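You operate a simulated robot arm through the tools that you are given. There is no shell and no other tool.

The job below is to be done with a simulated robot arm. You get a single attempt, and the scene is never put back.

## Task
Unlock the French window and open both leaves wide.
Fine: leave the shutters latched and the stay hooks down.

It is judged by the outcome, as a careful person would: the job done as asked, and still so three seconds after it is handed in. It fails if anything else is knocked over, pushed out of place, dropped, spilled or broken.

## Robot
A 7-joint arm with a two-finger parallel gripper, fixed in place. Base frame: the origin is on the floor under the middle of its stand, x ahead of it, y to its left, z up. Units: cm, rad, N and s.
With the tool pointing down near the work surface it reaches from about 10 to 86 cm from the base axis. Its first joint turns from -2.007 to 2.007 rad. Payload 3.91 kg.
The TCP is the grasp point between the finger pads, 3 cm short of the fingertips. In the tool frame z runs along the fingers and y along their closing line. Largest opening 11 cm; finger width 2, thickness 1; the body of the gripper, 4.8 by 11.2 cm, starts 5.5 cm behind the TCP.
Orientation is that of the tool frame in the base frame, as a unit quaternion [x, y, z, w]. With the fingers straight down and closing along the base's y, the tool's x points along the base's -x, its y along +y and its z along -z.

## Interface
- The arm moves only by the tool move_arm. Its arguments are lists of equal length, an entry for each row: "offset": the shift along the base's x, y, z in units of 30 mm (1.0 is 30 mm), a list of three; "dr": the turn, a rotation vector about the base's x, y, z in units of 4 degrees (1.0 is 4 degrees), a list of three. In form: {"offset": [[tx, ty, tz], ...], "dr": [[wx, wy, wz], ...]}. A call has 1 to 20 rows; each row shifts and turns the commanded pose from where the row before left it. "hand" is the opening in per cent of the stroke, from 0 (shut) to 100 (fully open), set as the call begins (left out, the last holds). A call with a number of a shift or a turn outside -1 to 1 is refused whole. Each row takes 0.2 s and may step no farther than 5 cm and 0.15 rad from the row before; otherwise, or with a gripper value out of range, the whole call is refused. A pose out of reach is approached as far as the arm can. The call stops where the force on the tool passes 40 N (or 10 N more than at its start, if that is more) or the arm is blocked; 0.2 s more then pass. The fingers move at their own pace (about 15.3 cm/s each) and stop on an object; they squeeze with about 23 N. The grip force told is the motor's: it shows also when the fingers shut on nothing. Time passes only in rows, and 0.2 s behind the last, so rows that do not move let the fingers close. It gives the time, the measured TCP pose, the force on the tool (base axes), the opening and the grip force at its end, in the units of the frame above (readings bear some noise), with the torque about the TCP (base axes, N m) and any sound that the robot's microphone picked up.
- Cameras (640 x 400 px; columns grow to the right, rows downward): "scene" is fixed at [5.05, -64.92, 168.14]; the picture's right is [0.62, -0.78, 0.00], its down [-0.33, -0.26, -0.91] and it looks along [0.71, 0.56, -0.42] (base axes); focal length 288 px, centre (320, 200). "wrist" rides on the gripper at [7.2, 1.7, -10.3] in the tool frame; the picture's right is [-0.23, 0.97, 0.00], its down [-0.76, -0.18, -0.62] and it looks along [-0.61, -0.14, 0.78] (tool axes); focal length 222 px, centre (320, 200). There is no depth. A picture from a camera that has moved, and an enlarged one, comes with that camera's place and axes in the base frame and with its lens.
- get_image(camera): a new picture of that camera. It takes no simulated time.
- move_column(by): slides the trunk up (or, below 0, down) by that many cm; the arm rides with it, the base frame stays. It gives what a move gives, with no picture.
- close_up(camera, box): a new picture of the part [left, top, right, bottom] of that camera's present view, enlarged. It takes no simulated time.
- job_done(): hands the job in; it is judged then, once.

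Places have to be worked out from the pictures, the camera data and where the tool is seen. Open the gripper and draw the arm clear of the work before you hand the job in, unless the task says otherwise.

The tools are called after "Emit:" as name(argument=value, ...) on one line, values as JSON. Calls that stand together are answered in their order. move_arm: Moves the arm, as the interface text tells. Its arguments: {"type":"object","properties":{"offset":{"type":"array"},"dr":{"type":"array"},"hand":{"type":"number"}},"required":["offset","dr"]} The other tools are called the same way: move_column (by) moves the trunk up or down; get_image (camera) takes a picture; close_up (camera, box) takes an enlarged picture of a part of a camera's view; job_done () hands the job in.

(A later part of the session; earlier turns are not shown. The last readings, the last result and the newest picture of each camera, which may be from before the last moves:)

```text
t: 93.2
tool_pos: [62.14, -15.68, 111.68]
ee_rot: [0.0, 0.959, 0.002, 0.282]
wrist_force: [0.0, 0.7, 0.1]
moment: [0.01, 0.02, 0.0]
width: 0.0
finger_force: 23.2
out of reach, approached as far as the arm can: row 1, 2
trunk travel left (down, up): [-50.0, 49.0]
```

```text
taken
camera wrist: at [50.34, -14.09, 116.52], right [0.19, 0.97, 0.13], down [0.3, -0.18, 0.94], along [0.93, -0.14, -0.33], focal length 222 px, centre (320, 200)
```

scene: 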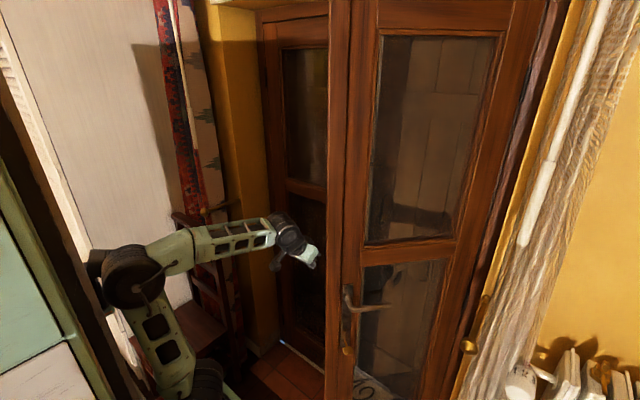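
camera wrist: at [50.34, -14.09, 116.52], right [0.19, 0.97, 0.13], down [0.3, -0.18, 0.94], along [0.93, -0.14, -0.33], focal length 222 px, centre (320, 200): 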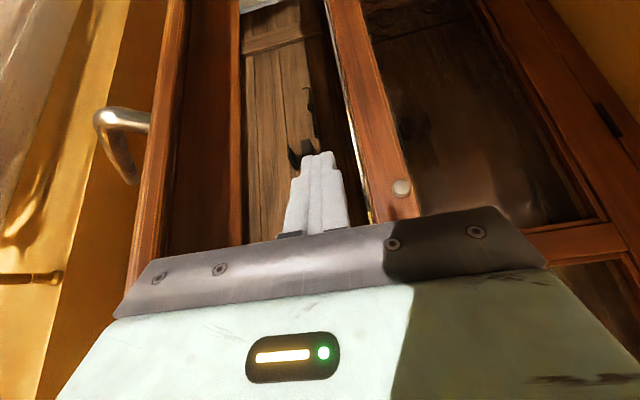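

The hand is now on the outer side of the right leaf. I'll move deeper and lower, then sweep toward -y to push the leaf open with the side of the hand.

Emit:
move_arm(offset=[[0.6, 0, -0.8], [0.6, 0, -0.8], [0.6, 0, -0.8], [0.6, -0.3, -0.8], [0.4, -0.6, -0.6], [0, -0.7, 0], [0, -0.7, 0]], dr=[[0, 0, 0], [0, 0, 0], [0, 0, 0], [0, 0, 0], [0, 0, 0], [0, 0, 0], [0, 0, 0]])

Emit:
get_image(camera="scene")

Emit:
get_image(camera="wrist")

```text
t: 94.6
tool_pos: [69.34, -16.41, 100.79]
ee_rot: [-0.02, 0.96, 0.014, 0.28]
wrist_force: [-0.1, -0.2, 0.0]
moment: [0.03, -0.04, 0.01]
width: 0.02
finger_force: 22.9
out of reach, approached as far as the arm can: row 5, 6
trunk travel left (down, up): [-50.0, 49.0]
stopped in row 6: the force on the tool passed its limit at 199 N (the readings are from after the stop); the commanded pose is now the measured one
```

```text
taken
```

scene: 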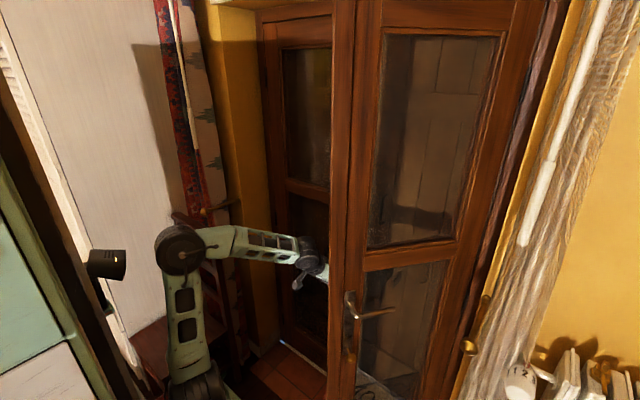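

```text
taken
camera wrist: at [57.6, -15.36, 105.56], right [0.15, 0.98, 0.14], down [0.31, -0.18, 0.93], along [0.94, -0.09, -0.33], focal length 222 px, centre (320, 200)
```

wrist: 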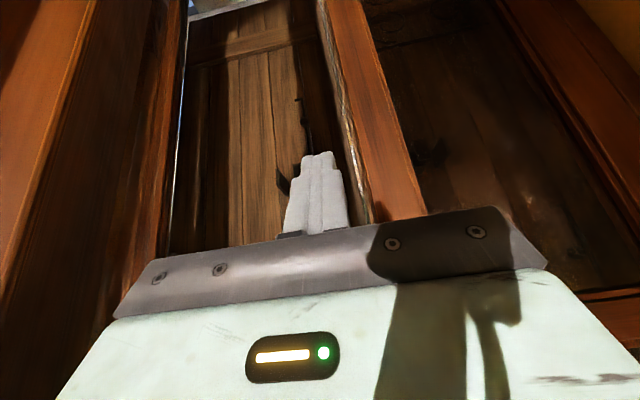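

A force spike stopped the move when the hand met the leaf. I'll check the leaf and hand closely before going on.

Emit:
close_up(camera="scene", box=[260, 200, 420, 300])

Emit:
close_up(camera="scene", box=[300, 0, 560, 160])

```text
4.00 times, centred on (340, 250) of scene
camera zoom: at [5.05, -64.92, 168.14], right [0.62, -0.78, 0.0], down [-0.33, -0.26, -0.91], along [0.71, 0.56, -0.42], focal length 1153 px, centre (240, 0)
```

zoom: 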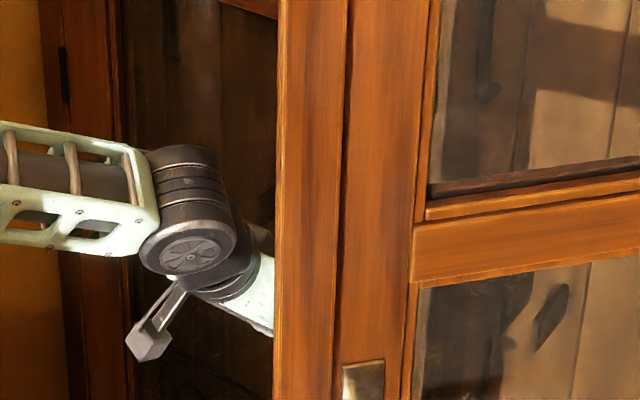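

```text
2.46 times, centred on (430, 80) of scene
camera zoom: at [5.05, -64.92, 168.14], right [0.62, -0.78, 0.0], down [-0.33, -0.26, -0.91], along [0.71, 0.56, -0.42], focal length 710 px, centre (49, 495)
```

zoom: 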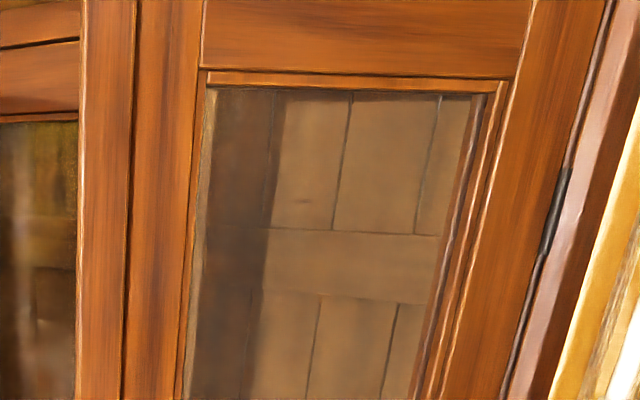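

The leaf is intact and nearly unmoved; the spike was just a fast contact. I'll push slowly instead.

Emit:
move_arm(offset=[[0, -0.2, 0], [0, -0.2, 0], [0, -0.2, 0], [0, -0.2, 0]], dr=[[0, 0, 0], [0, 0, 0], [0, 0, 0], [0, 0, 0]])

Emit:
get_image(camera="wrist")

```text
t: 95.6
tool_pos: [68.76, -18.55, 101.04]
ee_rot: [-0.019, 0.96, 0.014, 0.28]
wrist_force: [0.6, 0.3, -0.1]
moment: [0.0, 0.03, -0.02]
width: 0.0
finger_force: 22.9
out of reach, approached as far as the arm can: row 3
trunk travel left (down, up): [-50.0, 49.0]
```

```text
taken
camera wrist: at [57.07, -17.47, 105.82], right [0.15, 0.98, 0.14], down [0.32, -0.18, 0.93], along [0.94, -0.09, -0.34], focal length 222 px, centre (320, 200)
```

wrist: 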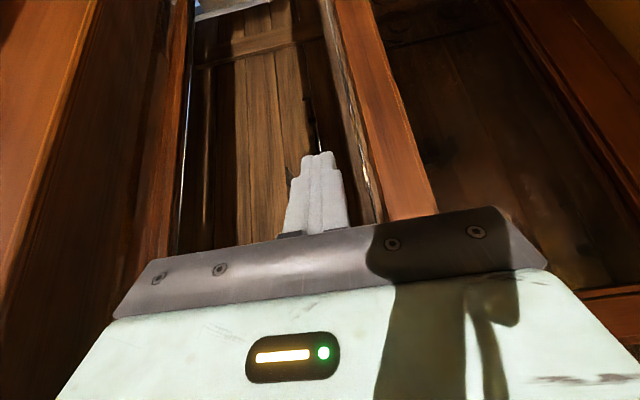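

There's no contact yet, but the wrist is near a limit because the tool yaw stays at 0 while the arm swings right. I'll yaw the tool about -30° to match the arm's direction, which also makes the fingers lead the push.

Emit:
move_arm(offset=[[0, 0, 0], [0, 0, 0], [0, 0, 0], [0, 0, 0], [0, 0, 0], [0, 0, 0], [0, 0, 0]], dr=[[0, 0, -1], [0, 0, -1], [0, 0, -1], [0, 0, -1], [0, 0, -1], [0, 0, -1], [0, 0, -1]])

Emit:
get_image(camera="wrist")

Emit:
get_image(camera="scene")

```text
t: 97.2
tool_pos: [68.32, -20.65, 100.42]
ee_rot: [0.21, 0.937, -0.048, 0.277]
wrist_force: [0.5, 1.5, 0.1]
moment: [0.02, 0.01, 0.04]
width: 0.02
finger_force: 23.0
out of reach, approached as far as the arm can: row 7
trunk travel left (down, up): [-50.0, 49.0]
```

```text
taken
camera wrist: at [58.37, -14.38, 105.23], right [0.58, 0.8, 0.15], down [0.19, -0.31, 0.93], along [0.79, -0.51, -0.33], focal length 222 px, centre (320, 200)
```

wrist: 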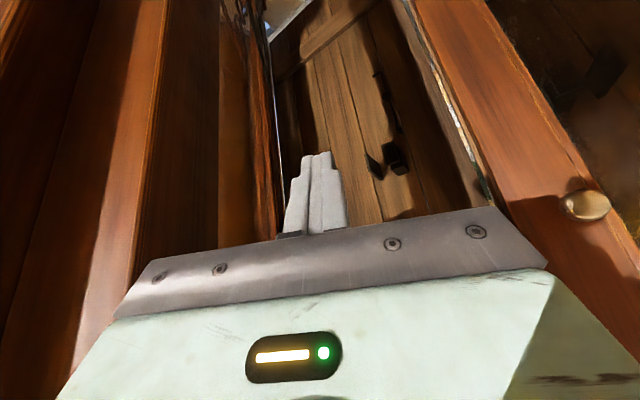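

```text
taken
```

scene: 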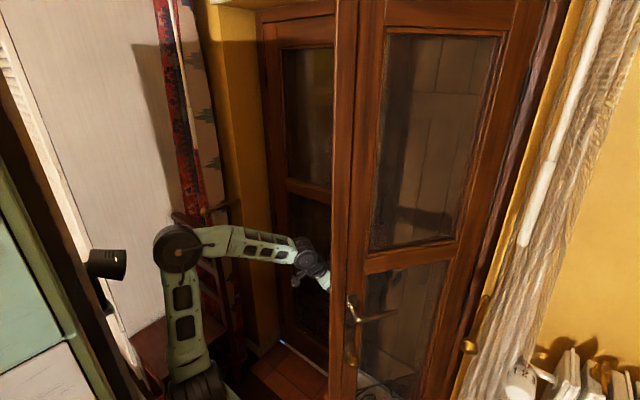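

I'll raise the trunk another 20 cm and bring the hand back down, so the upper arm leans forward and has room for the sweep.

Emit:
move_column(by=20)

Emit:
move_arm(offset=[[0, 0.1, -0.7], [0, 0.1, -0.7], [0, 0, -0.7], [0, 0, -0.7], [0, 0, -0.7], [0, 0, -0.7], [0, 0, -0.7]], dr=[[0, 0, 0], [0, 0, 0], [0, 0, 0], [0, 0, 0], [0, 0, 0], [0, 0, 0], [0, 0, 0]])

Emit:
get_image(camera="scene")

```text
t: 99.3
tool_pos: [68.38, -20.62, 120.54]
ee_rot: [0.209, 0.937, -0.048, 0.277]
wrist_force: [1.1, -0.3, 0.2]
moment: [0.02, 0.0, 0.0]
width: 0.0
finger_force: 23.0
trunk travel left (down, up): [-70.0, 29.0]
```

```text
t: 101.0
tool_pos: [63.48, -19.49, 110.0]
ee_rot: [0.209, 0.936, -0.049, 0.277]
wrist_force: [-0.4, 0.3, 0.7]
moment: [-0.01, 0.05, 0.0]
width: 0.0
finger_force: 22.9
out of reach, approached as far as the arm can: row 2, 3, 4, 5, 6, 7
trunk travel left (down, up): [-70.0, 29.0]
```

```text
taken
```

scene: 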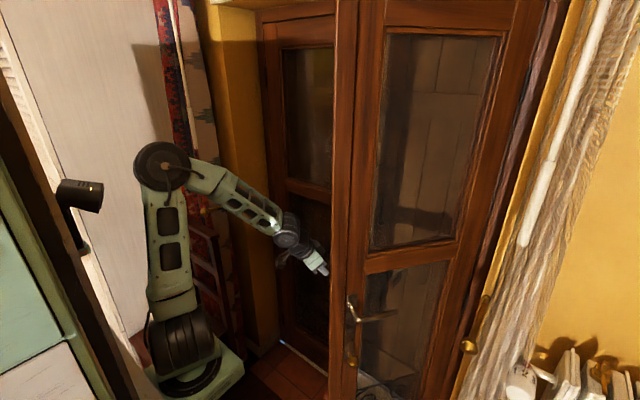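

Steep-down poses fight the wrist limits. The pose that worked well was 30° below horizontal with the TCP about 35 cm above the shoulder. I'll switch back to that, behind the right leaf and in front of the closed left leaf.

Emit:
move_column(by=-20)

Emit:
move_arm(offset=[[0.4, 0.3, 0.8], [0.45, 0.3, 0.83], [0.5, 0.25, 0.83], [0.5, 0.25, 0.83], [0.5, 0.25, 0.83], [0.5, 0.25, 0.83], [0.5, 0.25, 0.83], [0.5, 0.25, 0.83], [0.5, 0.25, 0.83], [0.5, 0.25, 0.83]], dr=[[-0.181, -0.664, 0.6], [-0.181, -0.664, 0.6], [-0.181, -0.664, 0.6], [-0.181, -0.664, 0.6], [-0.181, -0.664, 0.6], [-0.181, -0.664, 0.6], [-0.181, -0.664, 0.6], [-0.181, -0.664, 0.6], [-0.181, -0.664, 0.6], [-0.181, -0.664, 0.6]])

Emit:
get_image(camera="scene")

Emit:
get_image(camera="wrist")

```text
t: 103.1
tool_pos: [63.5, -19.41, 90.12]
ee_rot: [0.208, 0.937, -0.049, 0.277]
wrist_force: [0.4, -0.1, 0.1]
moment: [0.03, 0.02, 0.01]
width: 0.0
finger_force: 23.0
trunk travel left (down, up): [-50.0, 49.0]
```

```text
t: 105.3
tool_pos: [78.05, -11.6, 114.82]
ee_rot: [-0.001, 0.866, 0.0, 0.5]
wrist_force: [-0.2, -0.6, 0.4]
moment: [0.01, 0.0, -0.01]
width: 0.0
finger_force: 23.1
trunk travel left (down, up): [-50.0, 49.0]
```

```text
taken
```

scene: 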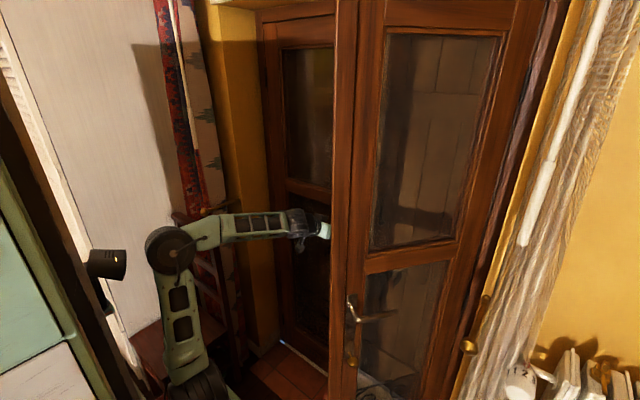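

```text
taken
camera wrist: at [65.38, -10.01, 113.71], right [0.11, 0.97, 0.2], down [-0.16, -0.18, 0.97], along [0.98, -0.14, 0.13], focal length 222 px, centre (320, 200)
```

wrist: 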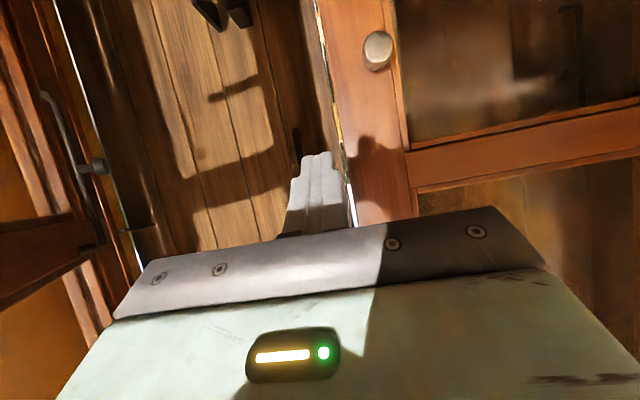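

I'm in the comfortable pose behind the leaf. I'll sweep toward -y, then slow down before contact.

Emit:
move_arm(offset=[[-0.4, -0.7, 0], [-0.4, -0.7, 0], [-0.4, -0.7, 0], [-0.4, -0.7, 0], [-0.4, -0.5, 0], [0, -0.25, 0], [0, -0.25, 0], [0, -0.25, 0], [0, -0.25, 0]], dr=[[0, 0, 0], [0, 0, 0], [0, 0, 0], [0, 0, 0], [0, 0, 0], [0, 0, 0], [0, 0, 0], [0, 0, 0], [0, 0, 0]])

Emit:
get_image(camera="scene")

Emit:
get_image(camera="wrist")

```text
t: 107.3
tool_pos: [71.84, -24.64, 114.88]
ee_rot: [-0.001, 0.866, 0.001, 0.5]
wrist_force: [0.3, 0.3, -0.4]
moment: [0.0, 0.0, 0.01]
width: 0.0
finger_force: 23.0
trunk travel left (down, up): [-50.0, 49.0]
```

```text
taken
```

scene: 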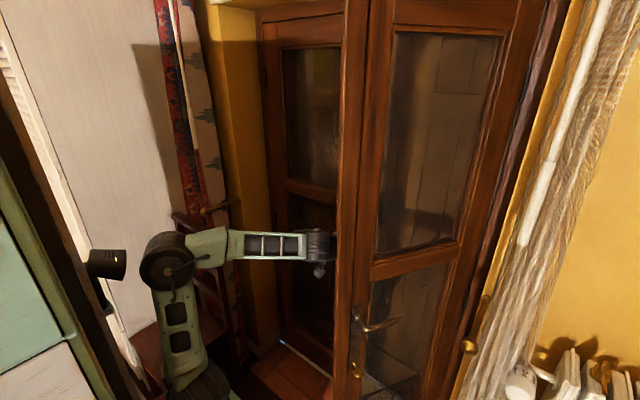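

```text
taken
camera wrist: at [59.42, -22.94, 113.78], right [0.11, 0.97, 0.2], down [-0.16, -0.18, 0.97], along [0.98, -0.14, 0.13], focal length 222 px, centre (320, 200)
```

wrist: 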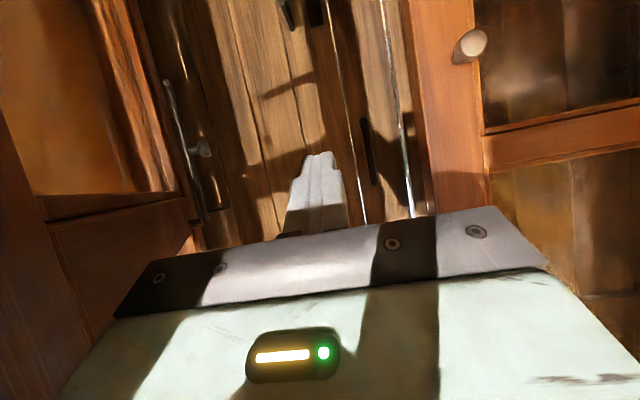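

The leaf moves easily with almost no force. I'll keep sweeping slowly.

Emit:
move_arm(offset=[[0, -0.3, 0], [0, -0.3, 0], [0, -0.3, 0], [0, -0.3, 0], [0, -0.3, 0], [0, -0.3, 0], [0, -0.3, 0], [0, -0.3, 0], [0, -0.3, 0], [0, -0.3, 0]], dr=[[0, 0, 0], [0, 0, 0], [0, 0, 0], [0, 0, 0], [0, 0, 0], [0, 0, 0], [0, 0, 0], [0, 0, 0], [0, 0, 0], [0, 0, 0]])

Emit:
get_image(camera="scene")

```text
t: 109.5
tool_pos: [71.91, -33.6, 114.87]
ee_rot: [-0.001, 0.866, 0.001, 0.501]
wrist_force: [-1.0, -1.0, 0.0]
moment: [-0.01, 0.02, 0.02]
width: 0.0
finger_force: 22.5
trunk travel left (down, up): [-50.0, 49.0]
```

```text
taken
```

scene: 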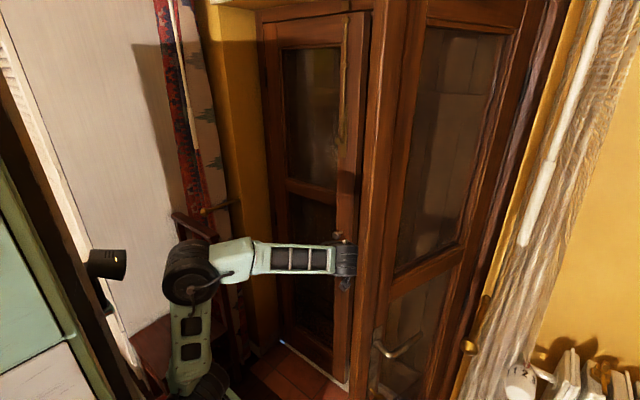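

The leaf is at about 70°. The brass holdback peg is near (62–78,-65,110), so I'll aim for about 90° and continue slowly.

Emit:
move_arm(offset=[[0, -0.3, 0], [0, -0.3, 0], [0, -0.3, 0], [0, -0.3, 0], [0, -0.3, 0], [0, -0.3, 0], [0, -0.3, 0], [0, -0.3, 0], [0, -0.3, 0], [0, -0.3, 0]], dr=[[0, 0, 0], [0, 0, 0], [0, 0, 0], [0, 0, 0], [0, 0, 0], [0, 0, 0], [0, 0, 0], [0, 0, 0], [0, 0, 0], [0, 0, 0]])

Emit:
get_image(camera="scene")

Emit:
get_image(camera="wrist")

```text
t: 111.7
tool_pos: [72.0, -42.54, 114.85]
ee_rot: [0.0, 0.866, 0.001, 0.5]
wrist_force: [-0.2, 0.5, 0.6]
moment: [0.02, -0.02, -0.05]
width: 0.01
finger_force: 23.0
trunk travel left (down, up): [-50.0, 49.0]
```

```text
taken
```

scene: 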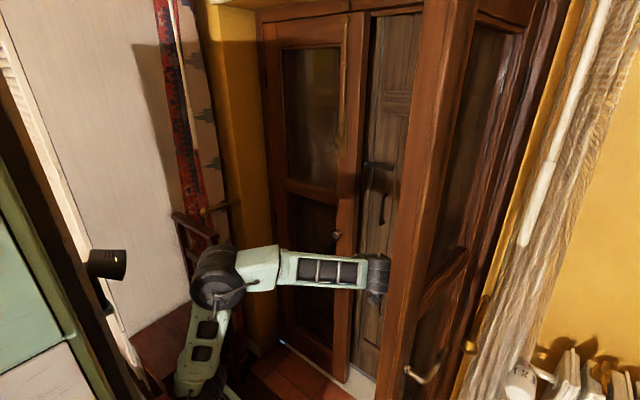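

```text
taken
camera wrist: at [59.52, -40.92, 113.78], right [0.11, 0.97, 0.2], down [-0.16, -0.18, 0.97], along [0.98, -0.14, 0.13], focal length 222 px, centre (320, 200)
```

wrist: 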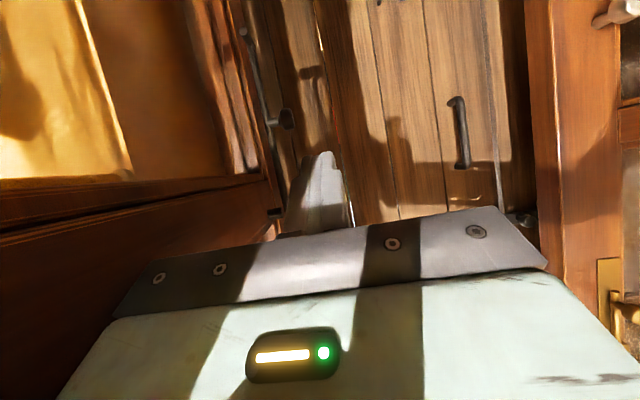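

It's about 80–85° open. I'll push a final 4 cm gently to bring it to about 90°.

Emit:
move_arm(offset=[[0, -0.2, 0], [0, -0.2, 0], [0, -0.2, 0], [0, -0.2, 0], [0, -0.2, 0], [0, -0.2, 0], [0, -0.2, 0]], dr=[[0, 0, 0], [0, 0, 0], [0, 0, 0], [0, 0, 0], [0, 0, 0], [0, 0, 0], [0, 0, 0]])

Emit:
get_image(camera="scene")

Emit:
get_image(camera="wrist")

```text
t: 113.3
tool_pos: [71.96, -46.85, 115.05]
ee_rot: [-0.001, 0.866, 0.0, 0.499]
wrist_force: [-0.9, 0.2, -0.3]
moment: [0.02, 0.03, -0.02]
width: 0.02
finger_force: 22.9
trunk travel left (down, up): [-50.0, 49.0]
```

```text
taken
```

scene: 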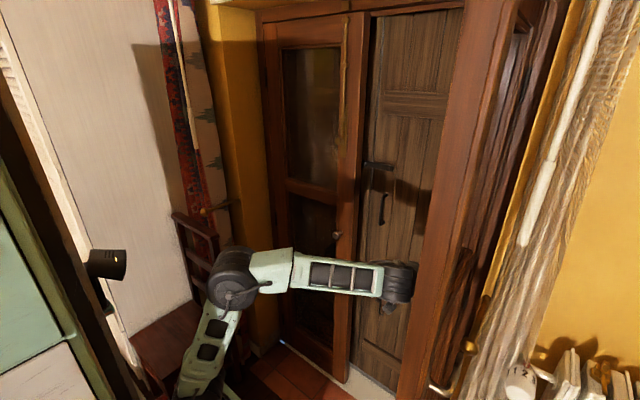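

```text
taken
camera wrist: at [59.44, -45.18, 113.84], right [0.11, 0.97, 0.2], down [-0.16, -0.18, 0.97], along [0.98, -0.14, 0.13], focal length 222 px, centre (320, 200)
```

wrist: 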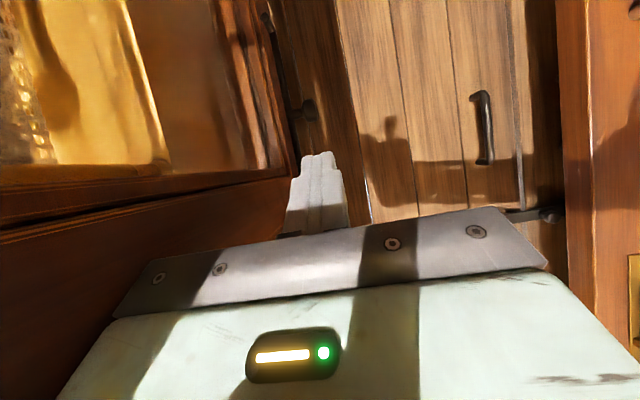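

The right leaf is at about 90°. I'll move the hand back toward the centre, away from it, and lower the trunk for the left leaf's pull knob at about (93.5,-4,101.8).

Emit:
move_arm(offset=[[0, 0.5, 0], [0, 0.8, 0], [0, 0.9, 0], [0, 0.9, 0], [0, 0.9, 0], [0, 0.9, 0], [0, 0.9, 0], [0, 0.9, 0], [0.1, 0.9, 0], [0.1, 0.9, 0], [0.1, 0.9, 0], [0.1, 0.9, 0], [0.1, 0.9, 0], [0.1, 0.9, 0], [0.1, 0.9, 0], [0.1, 0.8, 0], [0, 0.5, 0]], dr=[[0, 0, 0], [0, 0, 0], [0, 0, 0], [0, 0, 0], [0, 0, 0], [0, 0, 0], [0, 0, 0], [0, 0, 0], [0, 0, 0], [0, 0, 0], [0, 0, 0], [0, 0, 0], [0, 0, 0], [0, 0, 0], [0, 0, 0], [0, 0, 0], [0, 0, 0]])

Emit:
move_column(by=-15)

Emit:
get_image(camera="scene")

Emit:
get_image(camera="wrist")

```text
t: 116.9
tool_pos: [74.56, -3.89, 114.83]
ee_rot: [-0.001, 0.866, 0.001, 0.5]
wrist_force: [-0.4, 0.0, 0.4]
moment: [0.01, 0.0, 0.02]
width: 0.01
finger_force: 22.8
trunk travel left (down, up): [-50.0, 49.0]
```

```text
t: 118.7
tool_pos: [74.6, -4.06, 99.8]
ee_rot: [0.0, 0.866, 0.001, 0.5]
wrist_force: [1.0, 1.0, -0.8]
moment: [0.02, 0.02, 0.02]
width: 0.0
finger_force: 23.0
trunk travel left (down, up): [-35.0, 64.0]
```

```text
taken
```

scene: 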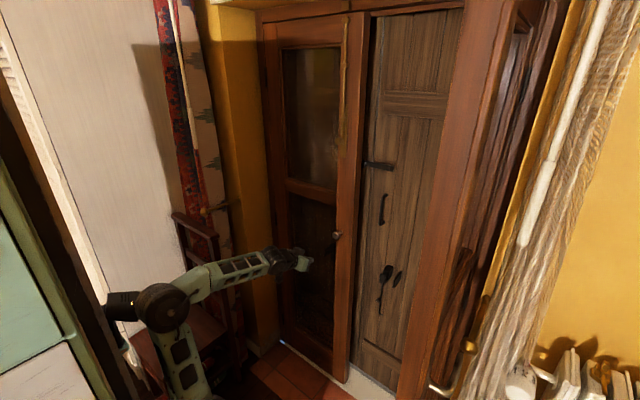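

```text
taken
camera wrist: at [61.97, -2.27, 98.69], right [0.11, 0.97, 0.2], down [-0.16, -0.18, 0.97], along [0.98, -0.14, 0.13], focal length 222 px, centre (320, 200)
```

wrist: 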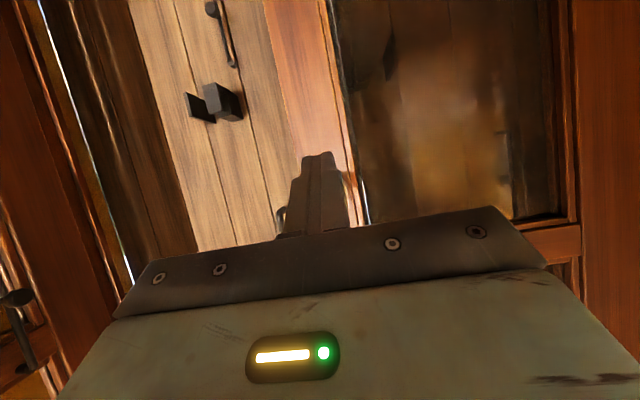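

The right leaf stays fully open. I'll open the fingers and line up on the knob.

Emit:
move_arm(offset=[[0.5, 0, 0.4], [0.5, 0, 0.4], [0.5, 0, 0]], dr=[[0, 0, 0], [0, 0, 0], [0, 0, 0]], hand=50)

Emit:
get_image(camera="wrist")

Emit:
close_up(camera="scene", box=[270, 200, 370, 280])

```text
t: 119.5
tool_pos: [79.14, -3.95, 102.17]
ee_rot: [0.0, 0.866, 0.001, 0.5]
wrist_force: [-0.4, 0.5, -0.8]
moment: [-0.04, 0.0, -0.02]
width: 5.5
finger_force: 0.1
trunk travel left (down, up): [-35.0, 64.0]
```

```text
taken
camera wrist: at [66.46, -2.35, 101.05], right [0.11, 0.97, 0.2], down [-0.16, -0.18, 0.97], along [0.98, -0.14, 0.13], focal length 222 px, centre (320, 200)
```

wrist: 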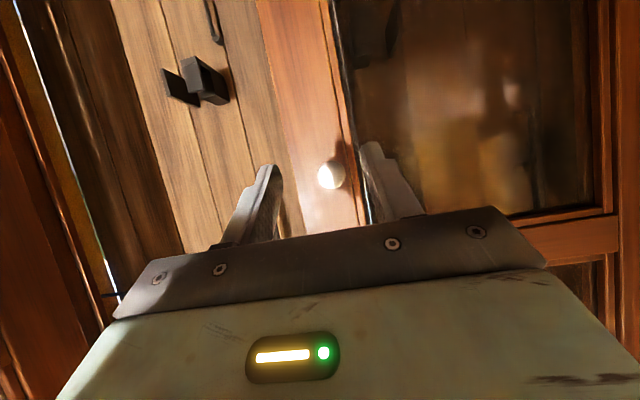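

```text
5.00 times, centred on (320, 240) of scene
camera zoom: at [5.05, -64.92, 168.14], right [0.62, -0.78, 0.0], down [-0.33, -0.26, -0.91], along [0.71, 0.56, -0.42], focal length 1442 px, centre (320, 0)
```

zoom: 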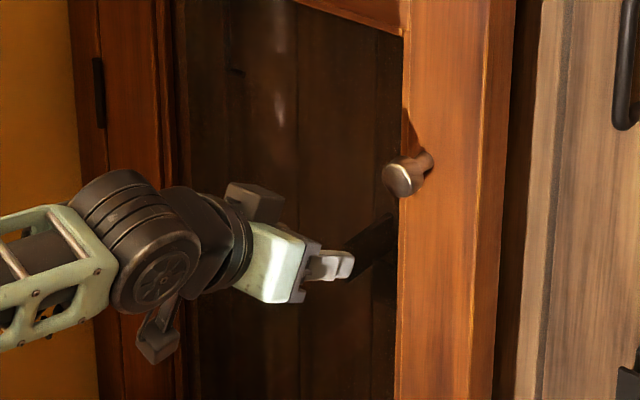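

The knob is at about (93.1,-4.4,101.8). I'll move in around it and close.

Emit:
move_arm(offset=[[0.9, -0.15, 0], [0.9, 0, 0], [0.9, 0, 0], [0.8, 0, 0], [0.75, 0, 0]], dr=[[0, 0, 0], [0, 0, 0], [0, 0, 0], [0, 0, 0], [0, 0, 0]])

Emit:
get_image(camera="wrist")

```text
t: 120.7
tool_pos: [81.76, -4.08, 102.28]
ee_rot: [0.0, 0.866, 0.001, 0.5]
wrist_force: [-0.4, 0.0, -0.5]
moment: [-0.01, 0.02, -0.05]
width: 5.52
finger_force: 0.0
out of reach, approached as far as the arm can: row 2, 3, 4, 5
trunk travel left (down, up): [-35.0, 64.0]
```

```text
taken
camera wrist: at [69.33, -2.5, 101.11], right [0.11, 0.97, 0.2], down [-0.16, -0.18, 0.97], along [0.98, -0.14, 0.13], focal length 222 px, centre (320, 200)
```

wrist: 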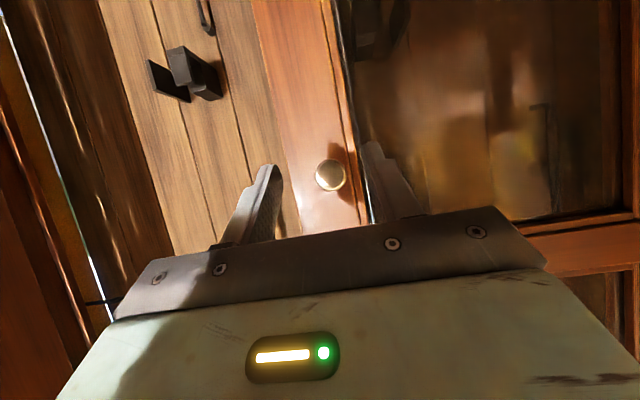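

It stalled at x≈81.8, although the same relative pose worked at the bolt, so this looks like a local configuration issue. I'll retry in smaller steps.

Emit:
move_arm(offset=[[0.3, 0, 0.1], [0.3, 0, 0], [0.3, 0, 0], [0.3, 0, 0]], dr=[[0, 0, 0], [0, 0, 0], [0, 0, 0], [0, 0, 0]])

Emit:
get_image(camera="scene")

```text
t: 121.7
tool_pos: [81.95, -4.01, 102.57]
ee_rot: [-0.001, 0.866, 0.001, 0.501]
wrist_force: [0.4, -0.1, -0.4]
moment: [0.0, 0.02, 0.02]
width: 5.5
finger_force: 0.1
out of reach, approached as far as the arm can: row 1, 2, 3, 4
trunk travel left (down, up): [-35.0, 64.0]
```

```text
taken
```

scene: 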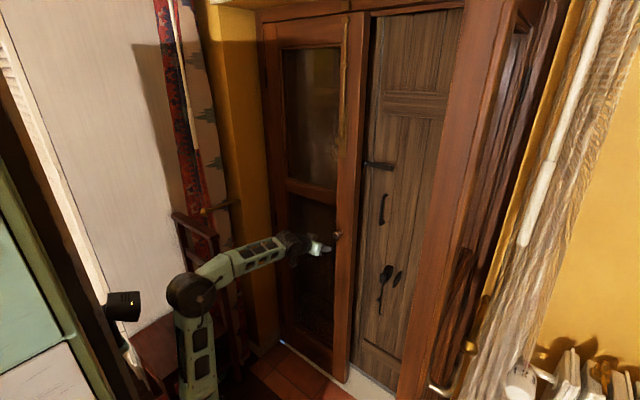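

Still stuck. I'll change the relative height: raise the trunk 6 cm, lower the hand 6 cm, and try again.

Emit:
move_arm(offset=[[-0.8, 0, 0], [-0.8, 0, 0]], dr=[[0, 0, 0], [0, 0, 0]])

Emit:
move_column(by=6)

Emit:
move_arm(offset=[[0, 0, -0.7], [0, 0, -0.7], [0, 0, -0.7], [0.5, 0, 0], [0.5, 0, 0], [0.5, -0.05, 0], [0.5, -0.05, 0]], dr=[[0, 0, 0], [0, 0, 0], [0, 0, 0], [0, 0, 0], [0, 0, 0], [0, 0, 0], [0, 0, 0]])

```text
t: 122.3
tool_pos: [77.19, -4.08, 102.35]
ee_rot: [-0.001, 0.866, 0.001, 0.5]
wrist_force: [0.0, -0.2, 0.7]
moment: [0.0, -0.02, 0.01]
width: 5.49
finger_force: 0.2
trunk travel left (down, up): [-35.0, 64.0]
```

```text
t: 123.3
tool_pos: [77.26, -4.15, 108.4]
ee_rot: [-0.001, 0.866, 0.001, 0.5]
wrist_force: [0.0, 0.0, 0.0]
moment: [0.01, 0.0, -0.05]
width: 5.51
finger_force: 0.0
trunk travel left (down, up): [-41.0, 58.0]
```

```text
t: 124.9
tool_pos: [81.32, -4.39, 102.54]
ee_rot: [0.0, 0.866, 0.001, 0.5]
wrist_force: [0.6, -0.4, -0.2]
moment: [0.0, 0.02, 0.02]
width: 5.48
finger_force: 0.1
out of reach, approached as far as the arm can: row 6, 7
trunk travel left (down, up): [-41.0, 58.0]
```

Stuck at the same x. To compare the arm's shape with the bolt approach that worked, I'll raise the trunk to the same height and look.

Emit:
move_column(by=40)

Emit:
get_image(camera="scene")

```text
t: 128.7
tool_pos: [81.22, -4.36, 142.48]
ee_rot: [-0.001, 0.866, 0.001, 0.5]
wrist_force: [0.5, -0.7, -0.3]
moment: [0.0, 0.02, -0.01]
width: 5.51
finger_force: 0.1
trunk travel left (down, up): [-81.0, 18.0]
```

```text
taken
```

scene: 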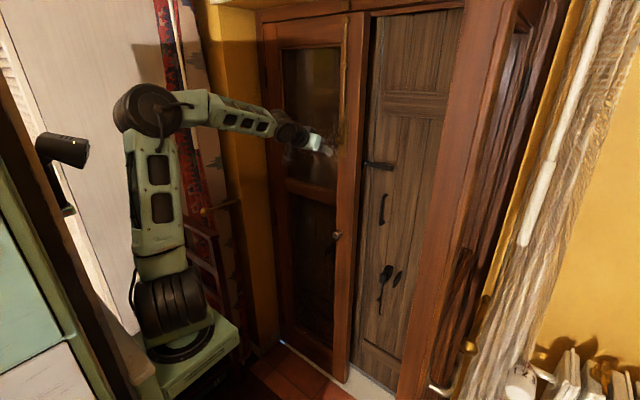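

Here the elbow has swung out to the -y side, which is the poor configuration. I'll repeat the manoeuvre that straightened it before: go horizontal at y≈-16 (now open space), then back off while pitching down, then go forward.

Emit:
move_arm(offset=[[0, -1, 0.6], [0, -1, 0.6], [0, -1, 0.6], [0, -0.9, 0.6], [0, 0, 0], [0, 0, 0], [0, 0, 0], [0.5, 0, 0], [0.5, 0, 0]], dr=[[0, -1, 0], [0, -1, 0], [0, -1, 0], [0, -1, 0], [0, -1, 0], [0, -1, 0], [0, -1, 0], [0, -0.5, 0], [0, 0, 0]])

Emit:
move_arm(offset=[[-0.5, 0, 0], [-0.5, 0, 0], [-0.5, 0, 0], [-0.5, 0, 0], [0, 0, 0], [0, 0, 0], [0, 0, 0], [0, 0, 0], [0, 0, 0], [0, 0, 0]], dr=[[0, 1, 0], [0, 1, 0], [0, 1, 0], [0, 1, 0], [0, 1, 0], [0, 1, 0], [0, 1, 0], [0, 1, 0], [0, 1, 0], [0, 1, 0]])

Emit:
get_image(camera="scene")

```text
t: 130.7
tool_pos: [80.97, -14.65, 150.64]
ee_rot: [0.0, 0.707, 0.0, 0.707]
wrist_force: [0.5, -0.2, -1.1]
moment: [-0.02, 0.04, -0.02]
width: 5.49
finger_force: 0.1
out of reach, approached as far as the arm can: row 4, 7, 8, 9
trunk travel left (down, up): [-81.0, 18.0]
```

```text
t: 132.9
tool_pos: [74.99, -14.15, 150.77]
ee_rot: [-0.006, 0.89, 0.011, 0.457]
wrist_force: [0.0, 0.8, -0.5]
moment: [0.0, 0.0, 0.03]
width: 5.5
finger_force: 0.0
out of reach, approached as far as the arm can: row 6
trunk travel left (down, up): [-81.0, 18.0]
```

```text
taken
```

scene: 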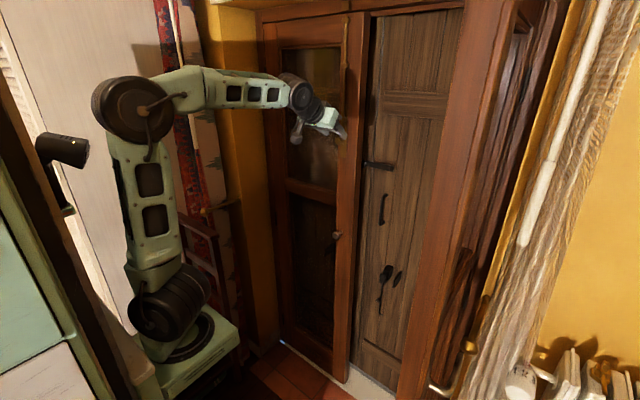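

Now I'll test going forward in this configuration.

Emit:
move_arm(offset=[[0.5, 0, 0], [0.5, 0, 0], [0.5, 0, 0], [0.5, 0, 0], [0.5, 0, 0], [0.5, 0, 0], [0.5, 0, 0], [0.5, 0, 0], [0.5, 0, 0], [0.5, 0, 0]], dr=[[0, 0, 0], [0, 0, 0], [0, 0, 0], [0, 0, 0], [0, 0, 0], [0, 0, 0], [0, 0, 0], [0, 0, 0], [0, 0, 0], [0, 0, 0]])

Emit:
get_image(camera="scene")

```text
t: 135.1
tool_pos: [79.44, -10.81, 150.06]
ee_rot: [-0.006, 0.889, 0.01, 0.458]
wrist_force: [-0.1, -0.5, -0.2]
moment: [-0.01, -0.02, 0.03]
width: 5.5
finger_force: 0.0
out of reach, approached as far as the arm can: row 1, 3, 4, 5, 6, 7, 8, 9, 10
trunk travel left (down, up): [-81.0, 18.0]
```

```text
taken
```

scene: 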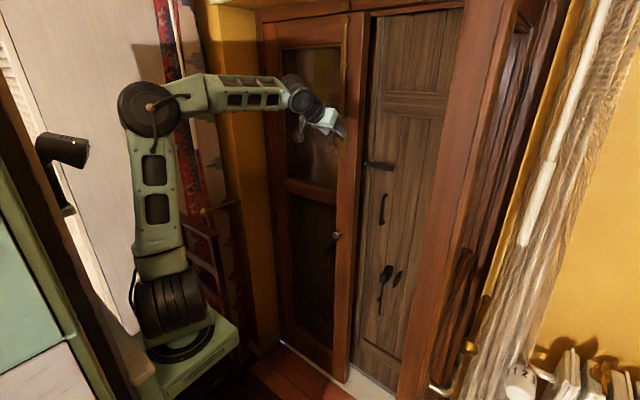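

Stuck again. A wound-up wrist joint is likely after the rolls, so I'll probe by rolling slightly about the tool axis each way to see which direction is limited.

Emit:
move_arm(offset=[[-0.5, 0, 0], [-0.5, 0, 0], [0, 0, 0], [0, 0, 0], [0, 0, 0], [0, 0, 0]], dr=[[0, 0, 0], [0, 0, 0], [0.82, 0, -0.57], [0.82, 0, -0.57], [0.82, 0, -0.57], [0.82, 0, -0.57]])

Emit:
move_arm(offset=[[0, 0, 0], [0, 0, 0], [0, 0, 0], [0, 0, 0], [0, 0, 0], [0, 0, 0], [0, 0, 0], [0, 0, 0]], dr=[[-0.82, 0, 0.57], [-0.82, 0, 0.57], [-0.82, 0, 0.57], [-0.82, 0, 0.57], [-0.82, 0, 0.57], [-0.82, 0, 0.57], [-0.82, 0, 0.57], [-0.82, 0, 0.57]])

Emit:
close_up(camera="scene", box=[100, 50, 360, 212])

```text
t: 136.5
tool_pos: [76.48, -10.97, 150.04]
ee_rot: [0.117, 0.88, 0.076, 0.455]
wrist_force: [-0.3, 1.1, 0.5]
moment: [0.0, 0.0, 0.02]
width: 5.5
finger_force: 0.2
trunk travel left (down, up): [-81.0, 18.0]
```

```text
t: 138.3
tool_pos: [76.46, -10.95, 149.96]
ee_rot: [-0.13, 0.881, -0.055, 0.451]
wrist_force: [0.2, 0.5, 0.5]
moment: [-0.02, 0.03, 0.01]
width: 5.48
finger_force: 0.1
trunk travel left (down, up): [-81.0, 18.0]
```

```text
2.46 times, centred on (230, 131) of scene
camera zoom: at [5.05, -64.92, 168.14], right [0.62, -0.78, 0.0], down [-0.33, -0.26, -0.91], along [0.71, 0.56, -0.42], focal length 710 px, centre (542, 370)
```

zoom: 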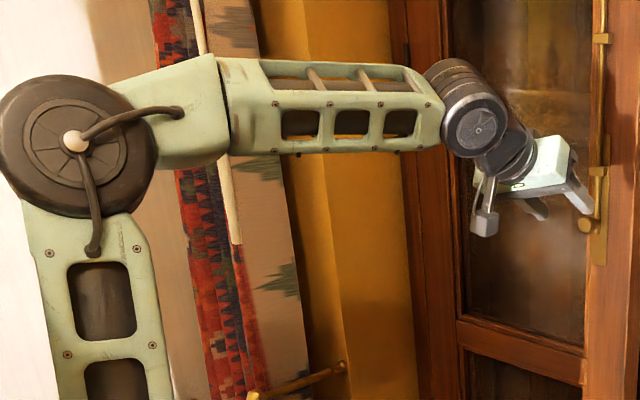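

Both rolls are free, so the wrist is fine. The upper arm is near vertical, where joints 1 and 3 line up and joint 1 has drifted off. To unwind it, I'll lower and extend the hand on the +y side with the tool pitched down so the upper arm leans, then sweep back.

Emit:
move_arm(offset=[[0, 0, 0], [0, 0, 0], [0, 0, 0], [0, 0, 0], [0, 0.8, -0.9], [0, 0.8, -0.9], [0, 0.8, -0.9], [0, 0.8, -0.9], [0, 0.8, -0.9], [0, 0.8, -0.9], [0, 0.8, -0.9], [0, 0.8, -0.9], [0, 0.8, -0.9], [0, 0.8, -0.9]], dr=[[0.82, 0, -0.57], [0.82, 0, -0.57], [0.82, 0, -0.57], [0.82, 0, -0.57], [0, 0.6, 0], [0, 0.6, 0], [0, 0.6, 0], [0, 0.6, 0], [0, 0.6, 0], [0, 0.6, 0], [0, 0.6, 0], [0, 0.6, 0], [0, 0.6, 0], [0, 0.6, 0]])

Emit:
get_image(camera="scene")

```text
t: 141.3
tool_pos: [69.89, 1.45, 125.67]
ee_rot: [-0.01, 0.962, 0.02, 0.271]
wrist_force: [-0.2, 0.1, -0.5]
moment: [0.04, 0.01, 0.0]
width: 5.51
finger_force: 0.1
out of reach, approached as far as the arm can: row 9, 10, 11, 12, 13, 14
trunk travel left (down, up): [-81.0, 18.0]
```

```text
taken
```

scene: 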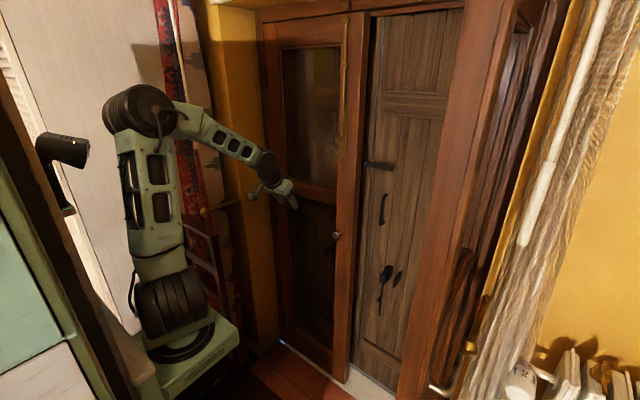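

The upper arm is still vertical. I'll swing the hand further to the +y side with the tool yawed along, matching joint 1's apparent direction, then extend radially so the shoulder leans. I'm staying at z≈125, above the chair back.

Emit:
move_arm(offset=[[-0.2, 0.9, 0], [-0.2, 0.9, 0], [-0.3, 0.9, 0], [-0.3, 0.9, 0], [-0.3, 0.9, 0], [-0.3, 0.9, 0], [-0.3, 0.8, 0], [-0.3, 0.8, 0]], dr=[[0, 0, 1], [0, 0, 1], [0, 0, 1], [0, 0, 1], [0, 0, 1], [0, 0, 1], [0, 0, 1], [0, 0, 1]])

Emit:
get_image(camera="scene")

Emit:
get_image(camera="wrist")

```text
t: 143.1
tool_pos: [63.07, 22.1, 125.65]
ee_rot: [-0.27, 0.926, 0.083, 0.249]
wrist_force: [0.2, -0.1, 0.3]
moment: [0.01, 0.0, -0.03]
width: 5.49
finger_force: 0.1
out of reach, approached as far as the arm can: row 1
trunk travel left (down, up): [-81.0, 18.0]
```

```text
taken
```

scene: 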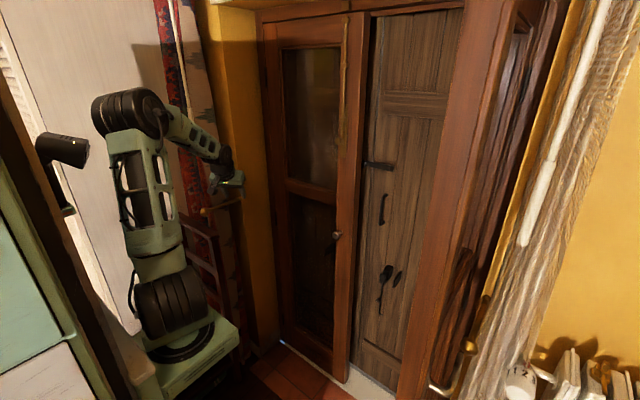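

```text
taken
camera wrist: at [52.59, 17.13, 130.79], right [-0.36, 0.92, 0.14], down [0.39, 0.02, 0.92], along [0.85, 0.39, -0.37], focal length 222 px, centre (320, 200)
```

wrist: 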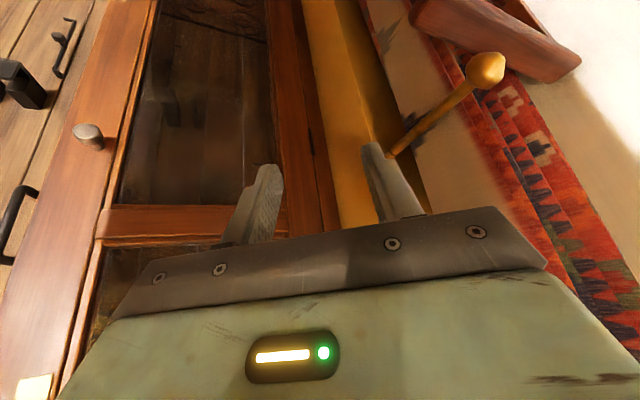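

I can now see the left side: the brass peg tip is at about (62,45,110), and the chair back is at y≳38, x≈58–64. The left leaf should therefore stop near 80°. I'll extend outward to make the shoulder lean.

Emit:
move_arm(offset=[[0.7, 0.2, -0.2], [0.7, 0.2, -0.2], [0.7, 0.2, -0.2], [0.7, 0.1, -0.2], [0.7, 0, -0.2], [0.7, 0, -0.2]], dr=[[0, 0, 0], [0, 0, 0], [0, 0, 0], [0, 0, 0], [0, 0, 0], [0, 0, 0]])

Emit:
get_image(camera="scene")

```text
t: 144.5
tool_pos: [64.36, 22.2, 126.02]
ee_rot: [-0.27, 0.926, 0.084, 0.25]
wrist_force: [0.2, 0.1, 0.9]
moment: [-0.02, 0.04, 0.01]
width: 5.51
finger_force: 0.2
out of reach, approached as far as the arm can: row 1, 2, 3, 4, 5, 6
trunk travel left (down, up): [-81.0, 18.0]
```

```text
taken
```

scene: 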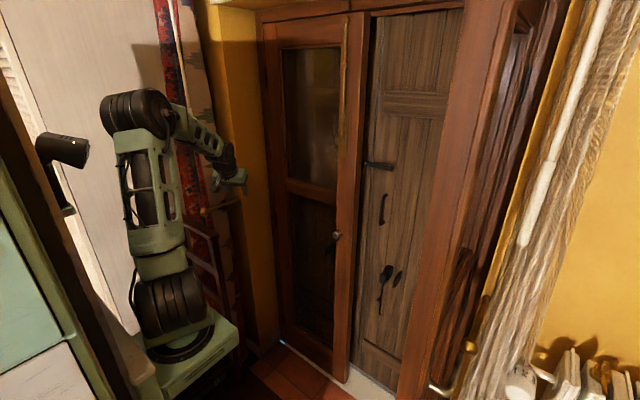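

Still stuck going outward. I'll probe a few single directions to see what's limiting.

Emit:
move_arm(offset=[[0, 0.5, 0], [0, 0.5, 0]], dr=[[0, 0, 0], [0, 0, 0]])

Emit:
move_arm(offset=[[0, 0, 0.5], [0, 0, 0.5]], dr=[[0, 0, 0], [0, 0, 0]])

Emit:
move_arm(offset=[[0.5, 0, 0], [0.5, 0, 0]], dr=[[0, 0, 0], [0, 0, 0]])

Emit:
close_up(camera="scene", box=[80, 70, 280, 390])

```text
t: 145.1
tool_pos: [63.76, 22.9, 126.45]
ee_rot: [-0.271, 0.925, 0.085, 0.25]
wrist_force: [0.1, 1.0, -0.5]
moment: [-0.03, -0.01, 0.01]
width: 5.49
finger_force: 0.0
out of reach, approached as far as the arm can: row 1, 2
trunk travel left (down, up): [-81.0, 18.0]
```

```text
t: 145.7
tool_pos: [63.76, 22.88, 129.36]
ee_rot: [-0.27, 0.926, 0.084, 0.25]
wrist_force: [0.6, -0.8, 0.8]
moment: [0.02, -0.01, -0.01]
width: 5.52
finger_force: 0.0
trunk travel left (down, up): [-81.0, 18.0]
```

```text
t: 146.3
tool_pos: [66.01, 22.38, 129.78]
ee_rot: [-0.269, 0.926, 0.084, 0.25]
wrist_force: [0.4, 0.8, -0.7]
moment: [0.01, -0.05, 0.0]
width: 5.51
finger_force: 0.0
out of reach, approached as far as the arm can: row 2
trunk travel left (down, up): [-81.0, 18.0]
```

```text
1.25 times, centred on (180, 230) of scene
camera zoom: at [5.05, -64.92, 168.14], right [0.62, -0.78, 0.0], down [-0.33, -0.26, -0.91], along [0.71, 0.56, -0.42], focal length 360 px, centre (495, 162)
```

zoom: 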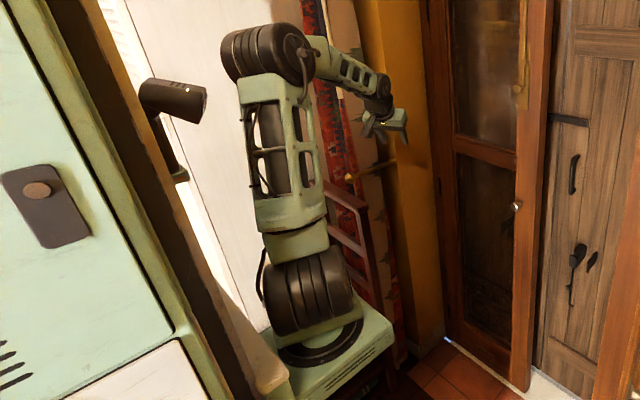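

The microphone is quiet and nothing has been touched. I'll probe rotations (pitch and yaw) here to find which joint direction frees the arm.

Emit:
move_arm(offset=[[0, 0, 0], [0, 0, 0], [0, 0, 0]], dr=[[0, 0, -1], [0, 0, -1], [0, 0, -1]])

Emit:
move_arm(offset=[[0, 0, 0], [0, 0, 0], [0, 0, 0]], dr=[[0, 0, -1], [0, 0, -1], [0, 0, -1]])

Emit:
move_arm(offset=[[0.5, 0, 0], [0.5, 0, 0], [0.5, 0, 0]], dr=[[0, 0, 0], [0, 0, 0], [0, 0, 0]])

Emit:
close_up(camera="scene", box=[80, 70, 280, 390])

```text
t: 147.1
tool_pos: [65.99, 22.52, 129.69]
ee_rot: [-0.27, 0.926, 0.084, 0.25]
wrist_force: [0.2, 0.1, 0.0]
moment: [-0.01, 0.02, 0.03]
width: 5.53
finger_force: 0.0
out of reach, approached as far as the arm can: row 1, 2, 3
trunk travel left (down, up): [-81.0, 18.0]
```

```text
t: 147.9
tool_pos: [65.97, 22.47, 129.73]
ee_rot: [-0.27, 0.926, 0.084, 0.25]
wrist_force: [0.7, 0.1, 0.4]
moment: [0.0, 0.0, 0.03]
width: 5.51
finger_force: 0.0
out of reach, approached as far as the arm can: row 1, 2, 3
trunk travel left (down, up): [-81.0, 18.0]
```

```text
t: 148.7
tool_pos: [67.39, 20.61, 131.01]
ee_rot: [-0.269, 0.926, 0.084, 0.251]
wrist_force: [0.7, 0.5, -0.9]
moment: [-0.01, 0.02, 0.0]
width: 5.51
finger_force: 0.0
out of reach, approached as far as the arm can: row 1, 2, 3
trunk travel left (down, up): [-81.0, 18.0]
```

```text
1.25 times, centred on (180, 230) of scene
camera zoom: at [5.05, -64.92, 168.14], right [0.62, -0.78, 0.0], down [-0.33, -0.26, -0.91], along [0.71, 0.56, -0.42], focal length 360 px, centre (495, 162)
```

zoom: 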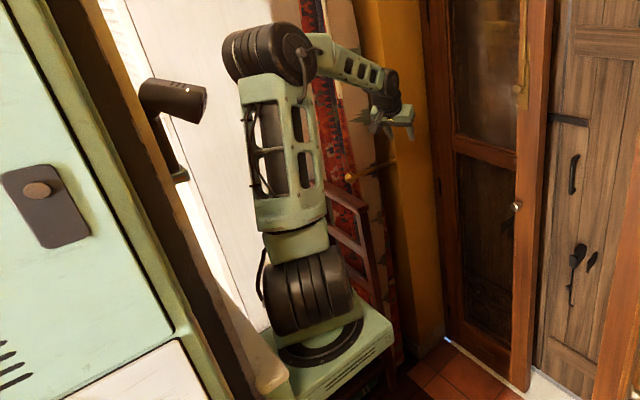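

Yaw in the minus direction is refused completely here. I'll test a few more directions to map the limitation.

Emit:
move_arm(offset=[[0, 0, 0], [0, 0, 0]], dr=[[0, 0, 1], [0, 0, 1]])

Emit:
move_arm(offset=[[0, 0, 0], [0, 0, 0]], dr=[[0, 0, -1], [0, 0, -1]])

Emit:
move_arm(offset=[[0, 0, 0], [0, 0, 0]], dr=[[0.5, -0.8, 0], [0.5, -0.8, 0]])

Emit:
move_arm(offset=[[0, -0.5, 0], [0, -0.5, 0]], dr=[[0, 0, 0], [0, 0, 0]])

```text
t: 149.3
tool_pos: [67.13, 20.66, 131.03]
ee_rot: [-0.335, 0.904, 0.103, 0.244]
wrist_force: [0.2, -1.1, -0.9]
moment: [-0.03, -0.03, -0.01]
width: 5.52
finger_force: 0.1
out of reach, approached as far as the arm can: row 2
trunk travel left (down, up): [-81.0, 18.0]
```

```text
t: 149.9
tool_pos: [67.11, 20.61, 131.13]
ee_rot: [-0.27, 0.926, 0.084, 0.25]
wrist_force: [-0.4, 0.4, 0.2]
moment: [0.02, 0.03, 0.02]
width: 5.5
finger_force: 0.1
trunk travel left (down, up): [-81.0, 18.0]
```

```text
t: 150.5
tool_pos: [67.03, 20.79, 131.09]
ee_rot: [-0.265, 0.907, 0.101, 0.313]
wrist_force: [0.7, -0.4, 0.1]
moment: [-0.02, 0.0, 0.02]
width: 5.5
finger_force: 0.1
trunk travel left (down, up): [-81.0, 18.0]
```

```text
t: 151.1
tool_pos: [67.05, 17.76, 131.23]
ee_rot: [-0.265, 0.907, 0.101, 0.312]
wrist_force: [0.4, 0.4, 0.8]
moment: [0.03, -0.01, -0.03]
width: 5.52
finger_force: 0.0
trunk travel left (down, up): [-81.0, 18.0]
```

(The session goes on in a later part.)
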